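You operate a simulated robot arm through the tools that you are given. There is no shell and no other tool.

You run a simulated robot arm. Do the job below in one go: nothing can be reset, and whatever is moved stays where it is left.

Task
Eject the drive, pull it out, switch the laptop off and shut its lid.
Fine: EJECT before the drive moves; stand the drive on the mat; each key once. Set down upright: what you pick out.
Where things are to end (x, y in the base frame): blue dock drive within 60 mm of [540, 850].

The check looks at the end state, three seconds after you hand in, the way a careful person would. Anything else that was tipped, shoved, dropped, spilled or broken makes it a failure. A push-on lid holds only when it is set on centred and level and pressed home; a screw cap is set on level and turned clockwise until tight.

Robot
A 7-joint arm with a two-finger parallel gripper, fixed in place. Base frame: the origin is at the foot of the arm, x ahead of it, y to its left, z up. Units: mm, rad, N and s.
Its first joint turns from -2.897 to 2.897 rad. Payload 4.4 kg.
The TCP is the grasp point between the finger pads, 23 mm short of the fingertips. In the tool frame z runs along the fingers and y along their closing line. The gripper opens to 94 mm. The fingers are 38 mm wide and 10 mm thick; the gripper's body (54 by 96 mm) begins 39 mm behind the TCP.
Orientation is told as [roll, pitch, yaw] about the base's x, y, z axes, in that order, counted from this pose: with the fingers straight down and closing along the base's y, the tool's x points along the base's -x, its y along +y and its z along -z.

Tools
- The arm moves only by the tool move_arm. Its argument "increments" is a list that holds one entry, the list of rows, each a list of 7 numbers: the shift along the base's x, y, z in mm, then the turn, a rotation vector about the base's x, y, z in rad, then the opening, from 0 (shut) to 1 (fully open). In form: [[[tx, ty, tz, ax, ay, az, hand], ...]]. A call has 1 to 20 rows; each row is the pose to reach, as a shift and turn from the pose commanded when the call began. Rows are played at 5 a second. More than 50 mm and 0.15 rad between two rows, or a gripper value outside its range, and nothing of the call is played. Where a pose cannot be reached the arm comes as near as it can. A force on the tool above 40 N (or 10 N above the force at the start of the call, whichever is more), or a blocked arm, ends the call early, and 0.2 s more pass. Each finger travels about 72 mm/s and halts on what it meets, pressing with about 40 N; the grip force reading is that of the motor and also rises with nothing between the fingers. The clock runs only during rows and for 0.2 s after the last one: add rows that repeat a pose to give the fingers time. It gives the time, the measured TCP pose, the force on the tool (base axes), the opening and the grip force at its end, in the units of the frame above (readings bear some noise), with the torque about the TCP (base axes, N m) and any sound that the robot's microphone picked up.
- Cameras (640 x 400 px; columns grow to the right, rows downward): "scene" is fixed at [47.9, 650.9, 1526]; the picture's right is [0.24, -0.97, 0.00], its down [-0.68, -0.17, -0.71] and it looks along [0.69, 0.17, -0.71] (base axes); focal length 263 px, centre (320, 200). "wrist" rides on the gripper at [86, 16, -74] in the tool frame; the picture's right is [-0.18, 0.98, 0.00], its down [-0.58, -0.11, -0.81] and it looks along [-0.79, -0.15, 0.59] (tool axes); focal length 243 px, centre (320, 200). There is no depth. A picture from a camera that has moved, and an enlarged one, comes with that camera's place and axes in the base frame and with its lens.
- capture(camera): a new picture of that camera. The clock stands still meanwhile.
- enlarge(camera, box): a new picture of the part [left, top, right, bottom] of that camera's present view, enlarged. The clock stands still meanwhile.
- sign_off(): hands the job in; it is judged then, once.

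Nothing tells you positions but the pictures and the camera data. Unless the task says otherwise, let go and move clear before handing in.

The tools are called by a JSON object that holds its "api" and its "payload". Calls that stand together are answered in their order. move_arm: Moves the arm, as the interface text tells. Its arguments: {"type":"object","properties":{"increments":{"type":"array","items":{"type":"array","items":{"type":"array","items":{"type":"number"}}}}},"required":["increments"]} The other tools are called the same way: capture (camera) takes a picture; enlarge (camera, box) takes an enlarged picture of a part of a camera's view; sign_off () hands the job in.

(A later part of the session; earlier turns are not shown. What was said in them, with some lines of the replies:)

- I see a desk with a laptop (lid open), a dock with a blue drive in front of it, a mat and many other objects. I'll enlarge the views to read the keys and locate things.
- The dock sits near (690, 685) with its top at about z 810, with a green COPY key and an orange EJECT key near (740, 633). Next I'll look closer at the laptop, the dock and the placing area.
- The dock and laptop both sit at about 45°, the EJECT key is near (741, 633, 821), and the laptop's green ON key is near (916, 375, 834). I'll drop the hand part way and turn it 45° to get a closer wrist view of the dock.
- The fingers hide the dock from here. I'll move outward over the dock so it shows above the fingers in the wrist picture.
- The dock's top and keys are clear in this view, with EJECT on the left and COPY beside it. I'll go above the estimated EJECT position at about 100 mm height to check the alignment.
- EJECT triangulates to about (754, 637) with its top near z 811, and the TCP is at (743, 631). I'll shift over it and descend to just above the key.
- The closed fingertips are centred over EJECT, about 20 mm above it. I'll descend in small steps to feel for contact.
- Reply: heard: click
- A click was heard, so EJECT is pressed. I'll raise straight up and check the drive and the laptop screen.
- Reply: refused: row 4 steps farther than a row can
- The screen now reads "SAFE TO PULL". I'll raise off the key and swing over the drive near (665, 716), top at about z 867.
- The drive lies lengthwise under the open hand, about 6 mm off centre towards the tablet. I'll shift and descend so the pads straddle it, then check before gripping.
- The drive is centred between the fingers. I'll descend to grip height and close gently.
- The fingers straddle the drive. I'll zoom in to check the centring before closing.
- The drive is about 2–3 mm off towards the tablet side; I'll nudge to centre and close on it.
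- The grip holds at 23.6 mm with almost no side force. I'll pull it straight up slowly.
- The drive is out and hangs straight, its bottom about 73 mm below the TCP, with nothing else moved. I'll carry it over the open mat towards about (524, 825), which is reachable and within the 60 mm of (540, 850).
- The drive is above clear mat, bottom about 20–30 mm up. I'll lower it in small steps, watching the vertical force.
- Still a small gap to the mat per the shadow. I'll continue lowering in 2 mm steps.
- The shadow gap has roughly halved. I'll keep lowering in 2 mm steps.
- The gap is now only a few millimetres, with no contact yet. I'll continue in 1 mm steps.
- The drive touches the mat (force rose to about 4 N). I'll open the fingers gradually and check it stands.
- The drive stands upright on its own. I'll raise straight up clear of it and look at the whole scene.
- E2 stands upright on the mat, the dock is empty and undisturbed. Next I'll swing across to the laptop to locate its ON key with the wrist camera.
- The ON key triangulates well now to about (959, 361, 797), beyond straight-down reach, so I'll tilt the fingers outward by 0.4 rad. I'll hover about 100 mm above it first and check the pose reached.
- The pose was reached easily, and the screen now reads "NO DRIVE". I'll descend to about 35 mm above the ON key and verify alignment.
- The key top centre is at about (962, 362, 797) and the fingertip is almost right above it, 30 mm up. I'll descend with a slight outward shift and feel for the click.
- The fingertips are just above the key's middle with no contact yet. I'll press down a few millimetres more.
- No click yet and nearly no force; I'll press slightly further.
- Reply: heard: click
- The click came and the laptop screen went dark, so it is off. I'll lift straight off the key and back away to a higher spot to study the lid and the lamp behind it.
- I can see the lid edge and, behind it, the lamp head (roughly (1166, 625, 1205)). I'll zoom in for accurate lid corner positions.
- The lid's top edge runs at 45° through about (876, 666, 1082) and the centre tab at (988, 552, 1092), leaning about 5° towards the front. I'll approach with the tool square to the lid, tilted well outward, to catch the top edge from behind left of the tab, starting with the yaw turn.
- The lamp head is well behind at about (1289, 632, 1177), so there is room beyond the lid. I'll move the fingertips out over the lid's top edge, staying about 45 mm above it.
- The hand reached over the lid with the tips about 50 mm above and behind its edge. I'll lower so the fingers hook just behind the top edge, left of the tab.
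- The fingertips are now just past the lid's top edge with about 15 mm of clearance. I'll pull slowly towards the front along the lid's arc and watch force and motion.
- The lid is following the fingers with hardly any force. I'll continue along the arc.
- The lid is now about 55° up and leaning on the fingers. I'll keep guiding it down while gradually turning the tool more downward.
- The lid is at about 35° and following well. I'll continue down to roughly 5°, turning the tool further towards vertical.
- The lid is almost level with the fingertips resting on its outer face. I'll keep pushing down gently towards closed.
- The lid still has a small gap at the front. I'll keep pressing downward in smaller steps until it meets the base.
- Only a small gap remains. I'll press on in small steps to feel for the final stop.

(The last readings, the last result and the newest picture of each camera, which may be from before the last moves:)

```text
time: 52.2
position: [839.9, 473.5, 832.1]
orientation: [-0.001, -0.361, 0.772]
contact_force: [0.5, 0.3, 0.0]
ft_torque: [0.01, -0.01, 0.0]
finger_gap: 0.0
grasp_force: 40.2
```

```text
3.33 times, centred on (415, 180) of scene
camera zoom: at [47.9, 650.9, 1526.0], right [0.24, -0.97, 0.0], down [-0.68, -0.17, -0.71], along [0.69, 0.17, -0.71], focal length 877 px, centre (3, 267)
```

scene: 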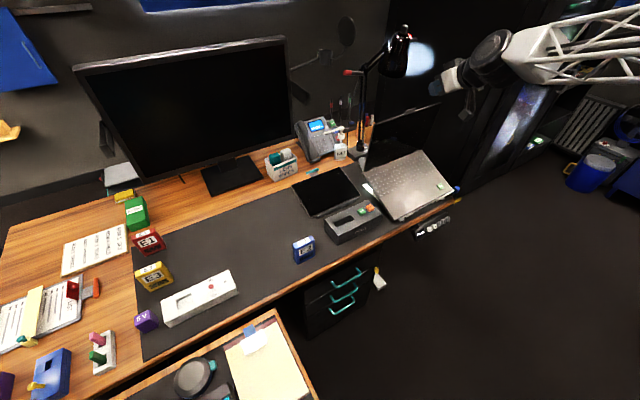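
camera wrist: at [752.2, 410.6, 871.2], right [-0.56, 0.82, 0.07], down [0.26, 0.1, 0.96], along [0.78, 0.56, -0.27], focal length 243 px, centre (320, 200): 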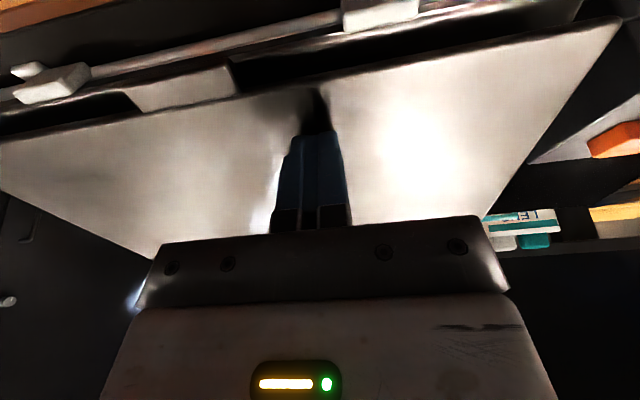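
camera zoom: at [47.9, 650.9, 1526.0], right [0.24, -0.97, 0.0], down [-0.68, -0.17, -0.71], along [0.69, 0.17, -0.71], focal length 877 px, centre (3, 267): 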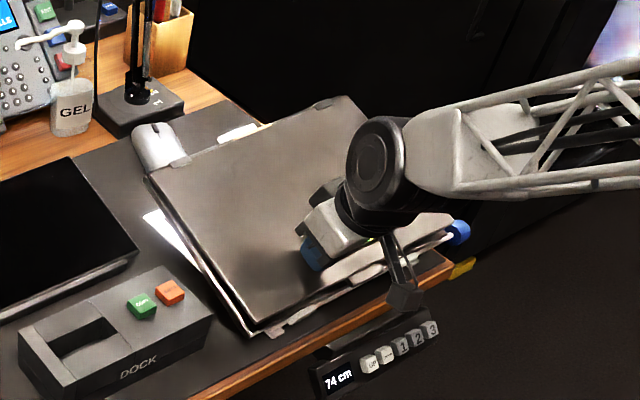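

{"api": "move_arm", "payload": {"increments": [[[0.4, 0.4, -2.5, 0, 0, 0, 0], [0.8, 0.8, -5, 0, 0, 0, 0], [1, 1, -7.5, 0, 0, 0, 0], [1.2, 1.2, -10, 0, 0, 0, 0]]]}}

{"api": "capture", "payload": {"camera": "wrist"}}

{"api": "enlarge", "payload": {"camera": "scene", "box": [355, 120, 475, 240]}}

```text
time: 53.2
position: [841.2, 475.9, 823.3]
orientation: [0.001, -0.359, 0.775]
contact_force: [0.0, -0.1, 0.4]
ft_torque: [0.02, 0.0, 0.01]
finger_gap: 0.0
grasp_force: 40.1
```

```text
taken
camera wrist: at [754.0, 412.5, 861.2], right [-0.56, 0.82, 0.07], down [0.26, 0.1, 0.96], along [0.78, 0.56, -0.27], focal length 243 px, centre (320, 200)
```

wrist: 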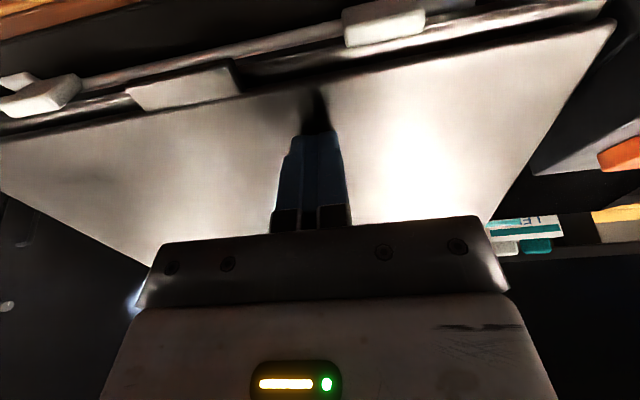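

```text
3.33 times, centred on (415, 180) of scene
camera zoom: at [47.9, 650.9, 1526.0], right [0.24, -0.97, 0.0], down [-0.68, -0.17, -0.71], along [0.69, 0.17, -0.71], focal length 877 px, centre (3, 267)
```

zoom: 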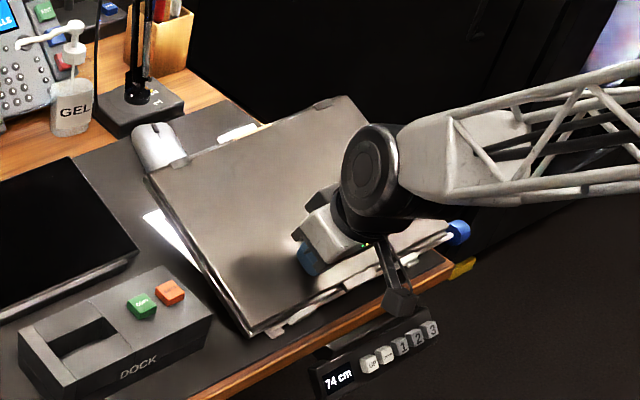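

Force is still near zero and the gap is closing; a few more millimetres to go.

{"api": "move_arm", "payload": {"increments": [[[0.3, 0.3, -2, 0, 0, 0, 0], [0.6, 0.6, -4, 0, 0, 0, 0], [0.9, 0.9, -6, 0, 0, 0, 0], [1.2, 1.2, -8, 0, 0, 0, 0]]]}}

{"api": "enlarge", "payload": {"camera": "wrist", "box": [180, 0, 420, 150]}}

{"api": "enlarge", "payload": {"camera": "scene", "box": [355, 120, 475, 240]}}

```text
time: 53.9
position: [841.9, 477.2, 819.9]
orientation: [0.0, -0.363, 0.773]
contact_force: [-10.0, -8.3, 12.6]
ft_torque: [0.15, -0.05, 0.07]
finger_gap: 0.2
grasp_force: 40.5
stopped in row 3: the force on the tool passed its limit at 44 N (the readings are from after the stop); the commanded pose is now the measured one
```

```text
2.67 times, centred on (300, 75) of wrist
camera zoom: at [754.8, 413.4, 859.4], right [-0.56, 0.82, 0.06], down [0.26, 0.1, 0.96], along [0.78, 0.56, -0.27], focal length 647 px, centre (373, 533)
```

zoom: 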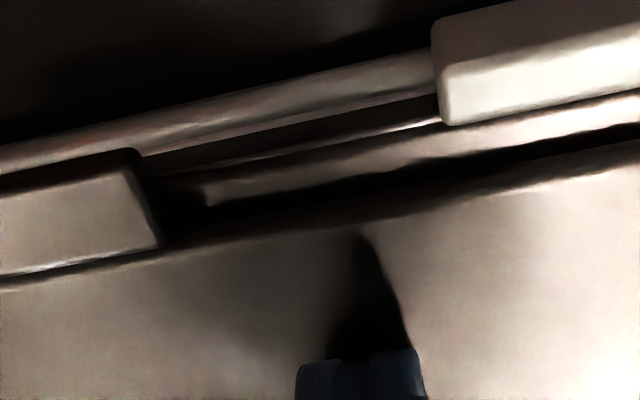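

```text
3.33 times, centred on (415, 180) of scene
camera zoom: at [47.9, 650.9, 1526.0], right [0.24, -0.97, 0.0], down [-0.68, -0.17, -0.71], along [0.69, 0.17, -0.71], focal length 877 px, centre (3, 267)
```

zoom: 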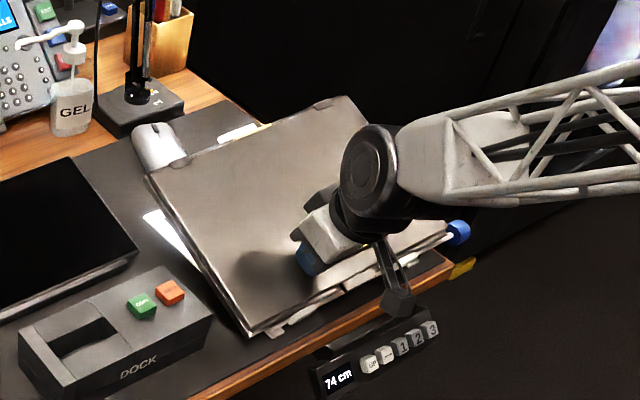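

The lid has met a firm stop (44 N). I'll ease off upward and inspect whether it is fully shut.

{"api": "move_arm", "payload": {"increments": [[[-2, -2, 5, 0, 0, 0, 0], [-4, -4, 20, 0, 0, 0, 0], [-8, -8, 55, 0, 0, 0, 0], [-18, -18, 95, 0, 0, 0, 0], [-40, -40, 125, 0, 0, 0, 0], [-70, -65, 150, 0, 0, 0, 0], [-95, -90, 180, 0, 0, 0, 0], [-95, -90, 180, 0, 0, 0, 0]]]}}

{"api": "capture", "payload": {"camera": "wrist"}}

{"api": "enlarge", "payload": {"camera": "wrist", "box": [200, 0, 440, 150]}}

{"api": "enlarge", "payload": {"camera": "scene", "box": [355, 130, 475, 240]}}

```text
time: 55.7
position: [749.9, 387.7, 996.0]
orientation: [0.0, -0.361, 0.775]
contact_force: [0.2, -0.4, -0.2]
ft_torque: [-0.01, -0.05, 0.0]
finger_gap: 0.0
grasp_force: 40.4
```

```text
taken
camera wrist: at [662.0, 325.2, 1035.4], right [-0.56, 0.82, 0.06], down [0.26, 0.1, 0.96], along [0.78, 0.56, -0.27], focal length 243 px, centre (320, 200)
```

wrist: 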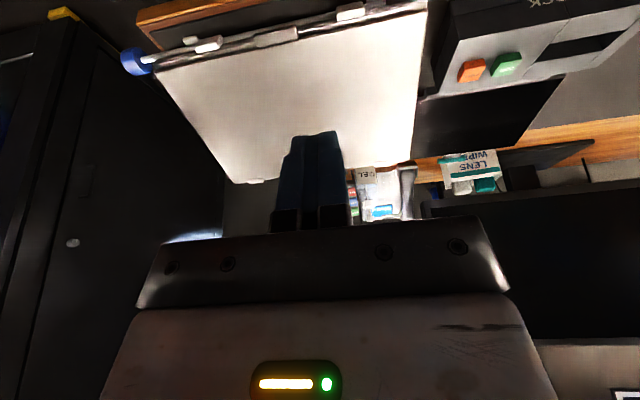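

```text
2.67 times, centred on (320, 75) of wrist
camera zoom: at [662.0, 325.2, 1035.4], right [-0.56, 0.82, 0.06], down [0.26, 0.1, 0.96], along [0.78, 0.56, -0.27], focal length 647 px, centre (320, 533)
```

zoom: 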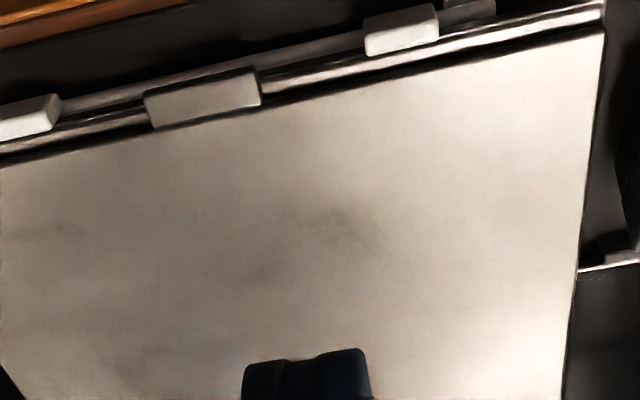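

```text
3.64 times, centred on (415, 185) of scene
camera zoom: at [47.9, 650.9, 1526.0], right [0.24, -0.97, 0.0], down [-0.68, -0.17, -0.71], along [0.69, 0.17, -0.71], focal length 956 px, centre (-26, 254)
```

zoom: 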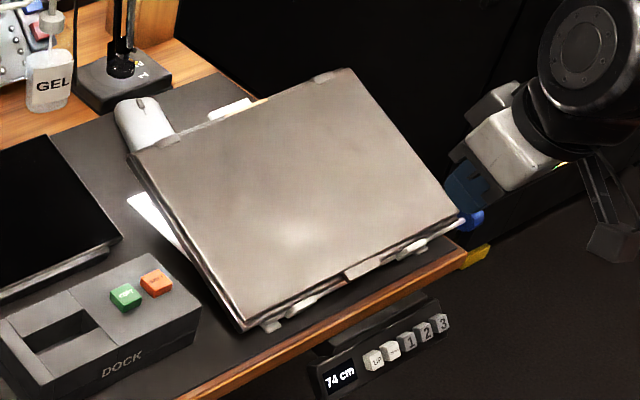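

The laptop hasn't shifted and the lid looks shut. I'll zoom in on the front seam and check the whole scene.

{"api": "enlarge", "payload": {"camera": "scene", "box": [380, 180, 460, 230]}}

{"api": "enlarge", "payload": {"camera": "wrist", "box": [330, 0, 450, 75]}}

{"api": "enlarge", "payload": {"camera": "wrist", "box": [110, 0, 310, 125]}}

{"api": "capture", "payload": {"camera": "scene"}}

```text
8.00 times, centred on (420, 205) of scene
camera zoom: at [47.9, 650.9, 1526.0], right [0.24, -0.97, 0.0], down [-0.68, -0.17, -0.71], along [0.69, 0.17, -0.71], focal length 2104 px, centre (-480, 160)
```

zoom: 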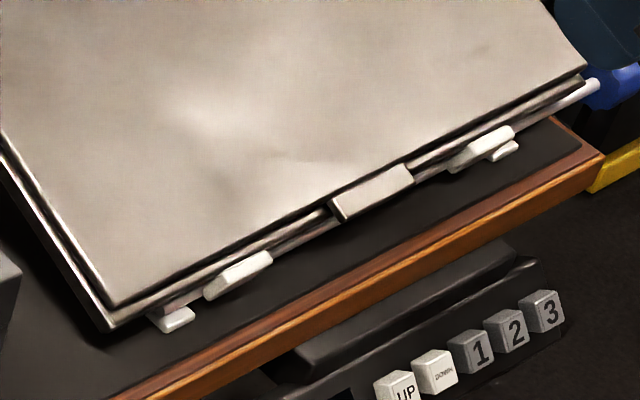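

```text
5.33 times, centred on (390, 38) of wrist
camera zoom: at [662.0, 325.2, 1035.4], right [-0.56, 0.82, 0.06], down [0.26, 0.1, 0.96], along [0.78, 0.56, -0.27], focal length 1294 px, centre (-53, 1067)
```

zoom: 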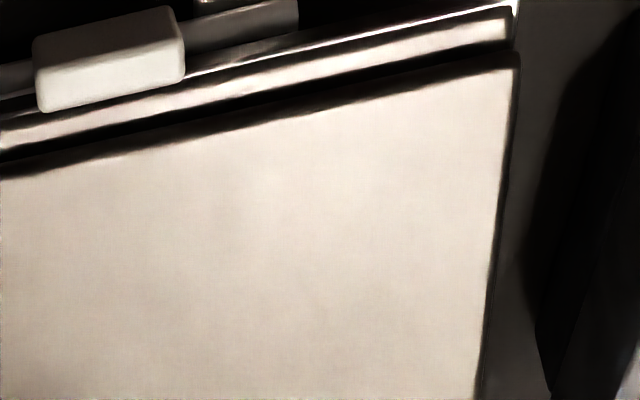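

```text
3.20 times, centred on (210, 62) of wrist
camera zoom: at [662.0, 325.2, 1035.4], right [-0.56, 0.82, 0.06], down [0.26, 0.1, 0.96], along [0.78, 0.56, -0.27], focal length 776 px, centre (672, 640)
```

zoom: 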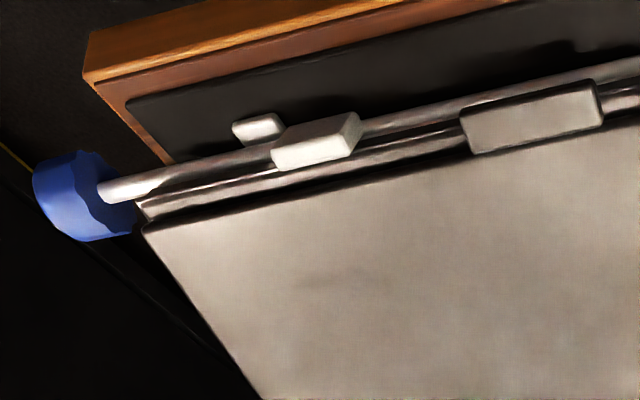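

```text
taken
```

scene: 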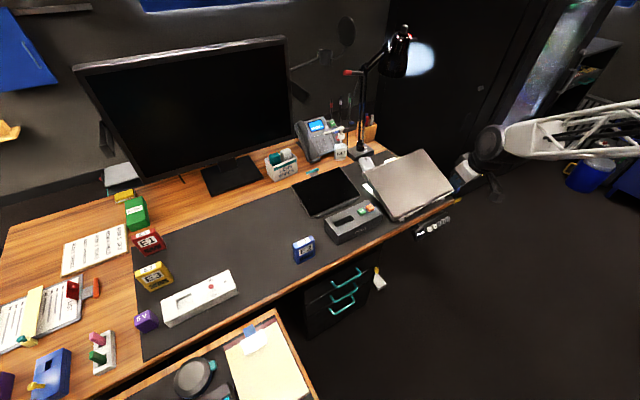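

The seam looks thin and even. I'll take one low look from the front to confirm the lid is fully home.

{"api": "move_arm", "payload": {"increments": [[[-10, -10, -40, 0, 0, 0, 0], [-25, -25, -75, 0, 0, 0, 0], [-40, -40, -110, 0, 0, 0, 0], [-40, -40, -110, 0, 0, 0, 0]]]}}

{"api": "capture", "payload": {"camera": "wrist"}}

{"api": "enlarge", "payload": {"camera": "wrist", "box": [100, 20, 300, 145]}}

{"api": "enlarge", "payload": {"camera": "wrist", "box": [280, 10, 480, 135]}}

```text
time: 56.7
position: [707.0, 346.2, 885.3]
orientation: [0.001, -0.362, 0.775]
contact_force: [-0.1, 1.0, -0.3]
ft_torque: [0.02, -0.01, 0.0]
finger_gap: 0.0
grasp_force: 39.8
```

```text
taken
camera wrist: at [619.1, 283.2, 923.5], right [-0.56, 0.82, 0.06], down [0.26, 0.1, 0.96], along [0.78, 0.56, -0.27], focal length 243 px, centre (320, 200)
```

wrist: 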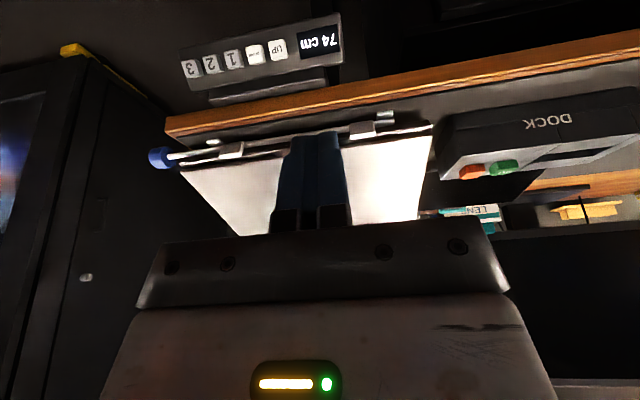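

```text
3.20 times, centred on (200, 82) of wrist
camera zoom: at [619.1, 283.2, 923.5], right [-0.56, 0.82, 0.06], down [0.26, 0.1, 0.96], along [0.78, 0.56, -0.27], focal length 776 px, centre (704, 576)
```

zoom: 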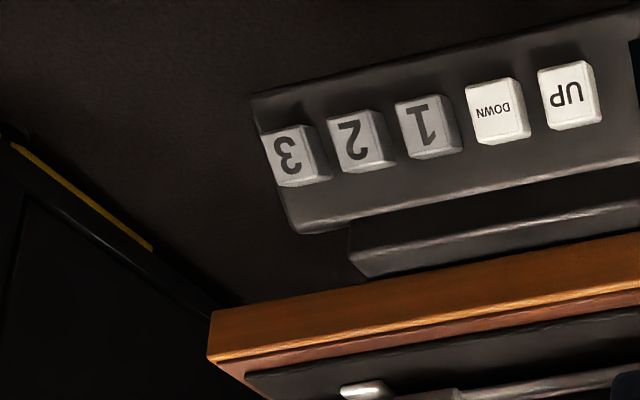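

```text
3.20 times, centred on (380, 72) of wrist
camera zoom: at [619.1, 283.2, 923.5], right [-0.56, 0.82, 0.06], down [0.26, 0.1, 0.96], along [0.78, 0.56, -0.27], focal length 776 px, centre (128, 608)
```

zoom: 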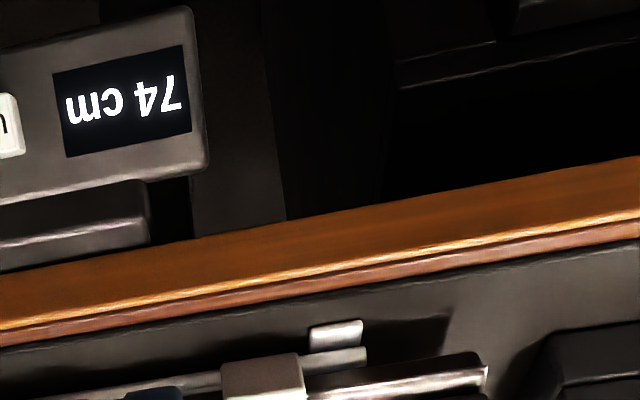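

{"api": "enlarge", "payload": {"camera": "wrist", "box": [330, 100, 450, 175]}}

{"api": "enlarge", "payload": {"camera": "wrist", "box": [150, 120, 290, 200]}}

{"api": "enlarge", "payload": {"camera": "scene", "box": [260, 190, 400, 280]}}

```text
5.33 times, centred on (390, 138) of wrist
camera zoom: at [619.1, 283.2, 923.5], right [-0.56, 0.82, 0.06], down [0.26, 0.1, 0.96], along [0.78, 0.56, -0.27], focal length 1294 px, centre (-53, 533)
```

zoom: 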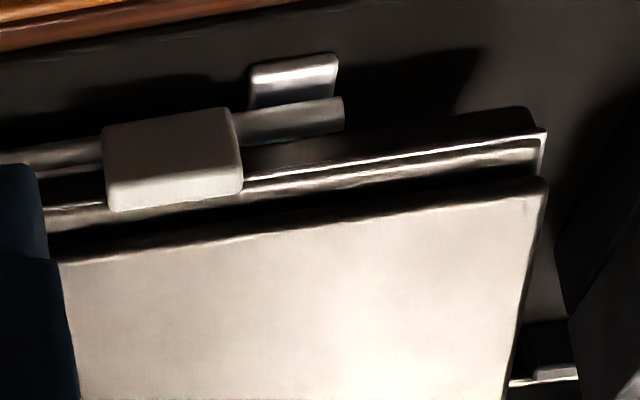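

```text
4.57 times, centred on (220, 160) of wrist
camera zoom: at [619.1, 283.2, 923.5], right [-0.56, 0.82, 0.06], down [0.26, 0.1, 0.96], along [0.78, 0.56, -0.27], focal length 1109 px, centre (777, 383)
```

zoom: 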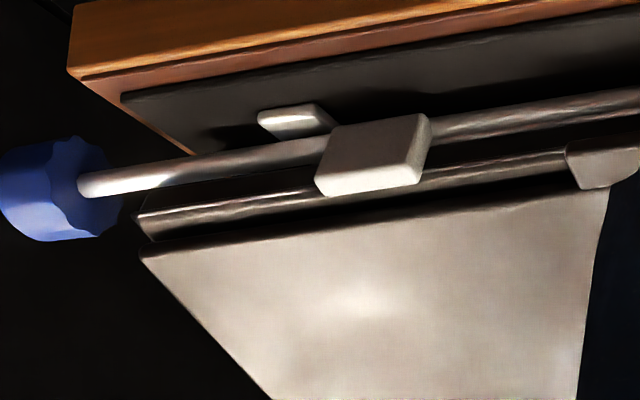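

```text
4.44 times, centred on (330, 235) of scene
camera zoom: at [47.9, 650.9, 1526.0], right [0.24, -0.97, 0.0], down [-0.68, -0.17, -0.71], along [0.69, 0.17, -0.71], focal length 1169 px, centre (276, 44)
```

zoom: 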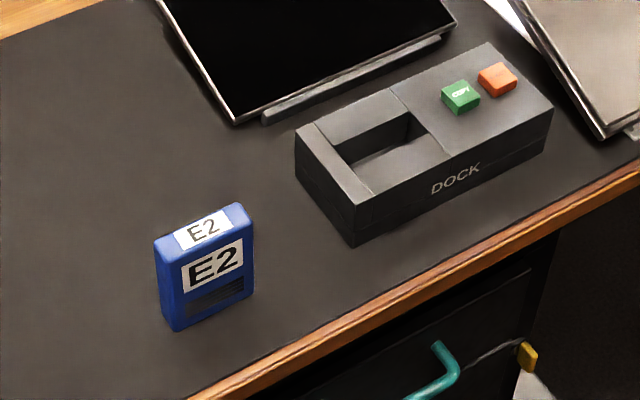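

The lid sits parallel on the base with an even seam, E2 stands on the mat near (522, 823), and the dock and everything else are where they were. I'll retreat clear and take a last look.

{"api": "move_arm", "payload": {"increments": [[[-20, -15, 30, 0, 0, 0, 0], [-45, -30, 60, 0, 0, 0, 0], [-75, -45, 90, 0, 0, 0, 0], [-105, -60, 120, 0, 0, 0, 0], [-135, -75, 150, 0, 0, 0, 0], [-135, -75, 150, 0, 0, 0, 0]]]}}

{"api": "capture", "payload": {"camera": "scene"}}

{"api": "enlarge", "payload": {"camera": "scene", "box": [340, 120, 480, 240]}}

```text
time: 58.1
position: [577.0, 270.1, 1035.7]
orientation: [0.0, -0.362, 0.776]
contact_force: [-0.1, -0.2, 0.1]
ft_torque: [-0.03, 0.0, 0.02]
finger_gap: 0.1
grasp_force: 40.1
```

```text
taken
```

scene: 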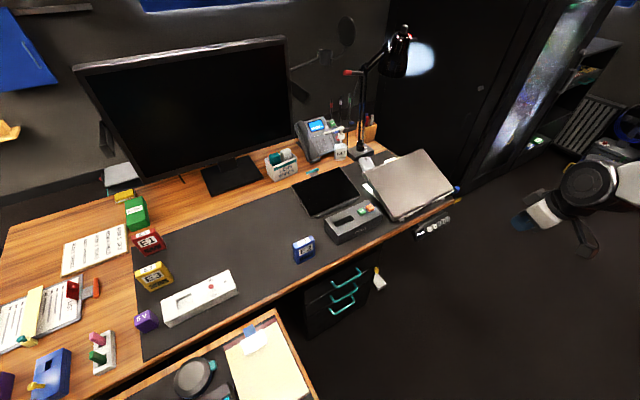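

```text
3.33 times, centred on (410, 180) of scene
camera zoom: at [47.9, 650.9, 1526.0], right [0.24, -0.97, 0.0], down [-0.68, -0.17, -0.71], along [0.69, 0.17, -0.71], focal length 877 px, centre (20, 267)
```

zoom: 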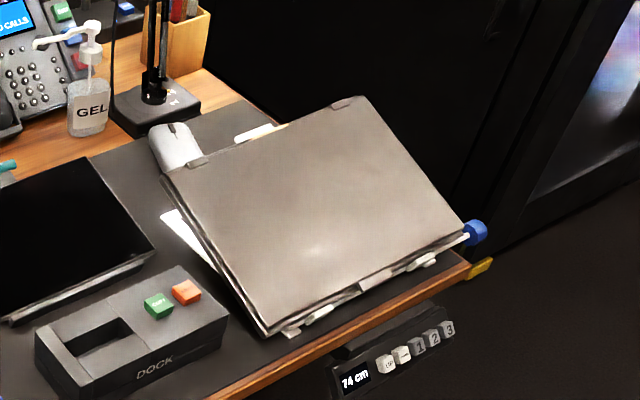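

The lid is shut, the laptop is off, E2 stands upright on the mat in its zone, the dock is empty and nothing else looks disturbed. The arm is clear, so I'm handing in.

{"api": "sign_off", "payload": {}}

```text
The job is handed in.
```

The drive is ejected and out of the dock, the laptop is off and its lid is shut. I've handed the job in, but no verdict has come back.

- **Eject:** I pressed EJECT once, before the drive moved. The screen changed to "SAFE TO PULL".
- **Drive:** E2 came straight up out of the dock. It stands upright on the mat at about (522, 823), roughly 33 mm from the target (540, 850).
- **Laptop:** I pressed the ON key once and the screen went dark. I then closed the lid until it met a firm stop at 44 N. It sits parallel to the base with a thin, even seam, and I heard no second click as it closed.
- **Everything else:** COPY and the desk-height keys were not touched. In the last picture, the laptop base, dock and other items look where they were.
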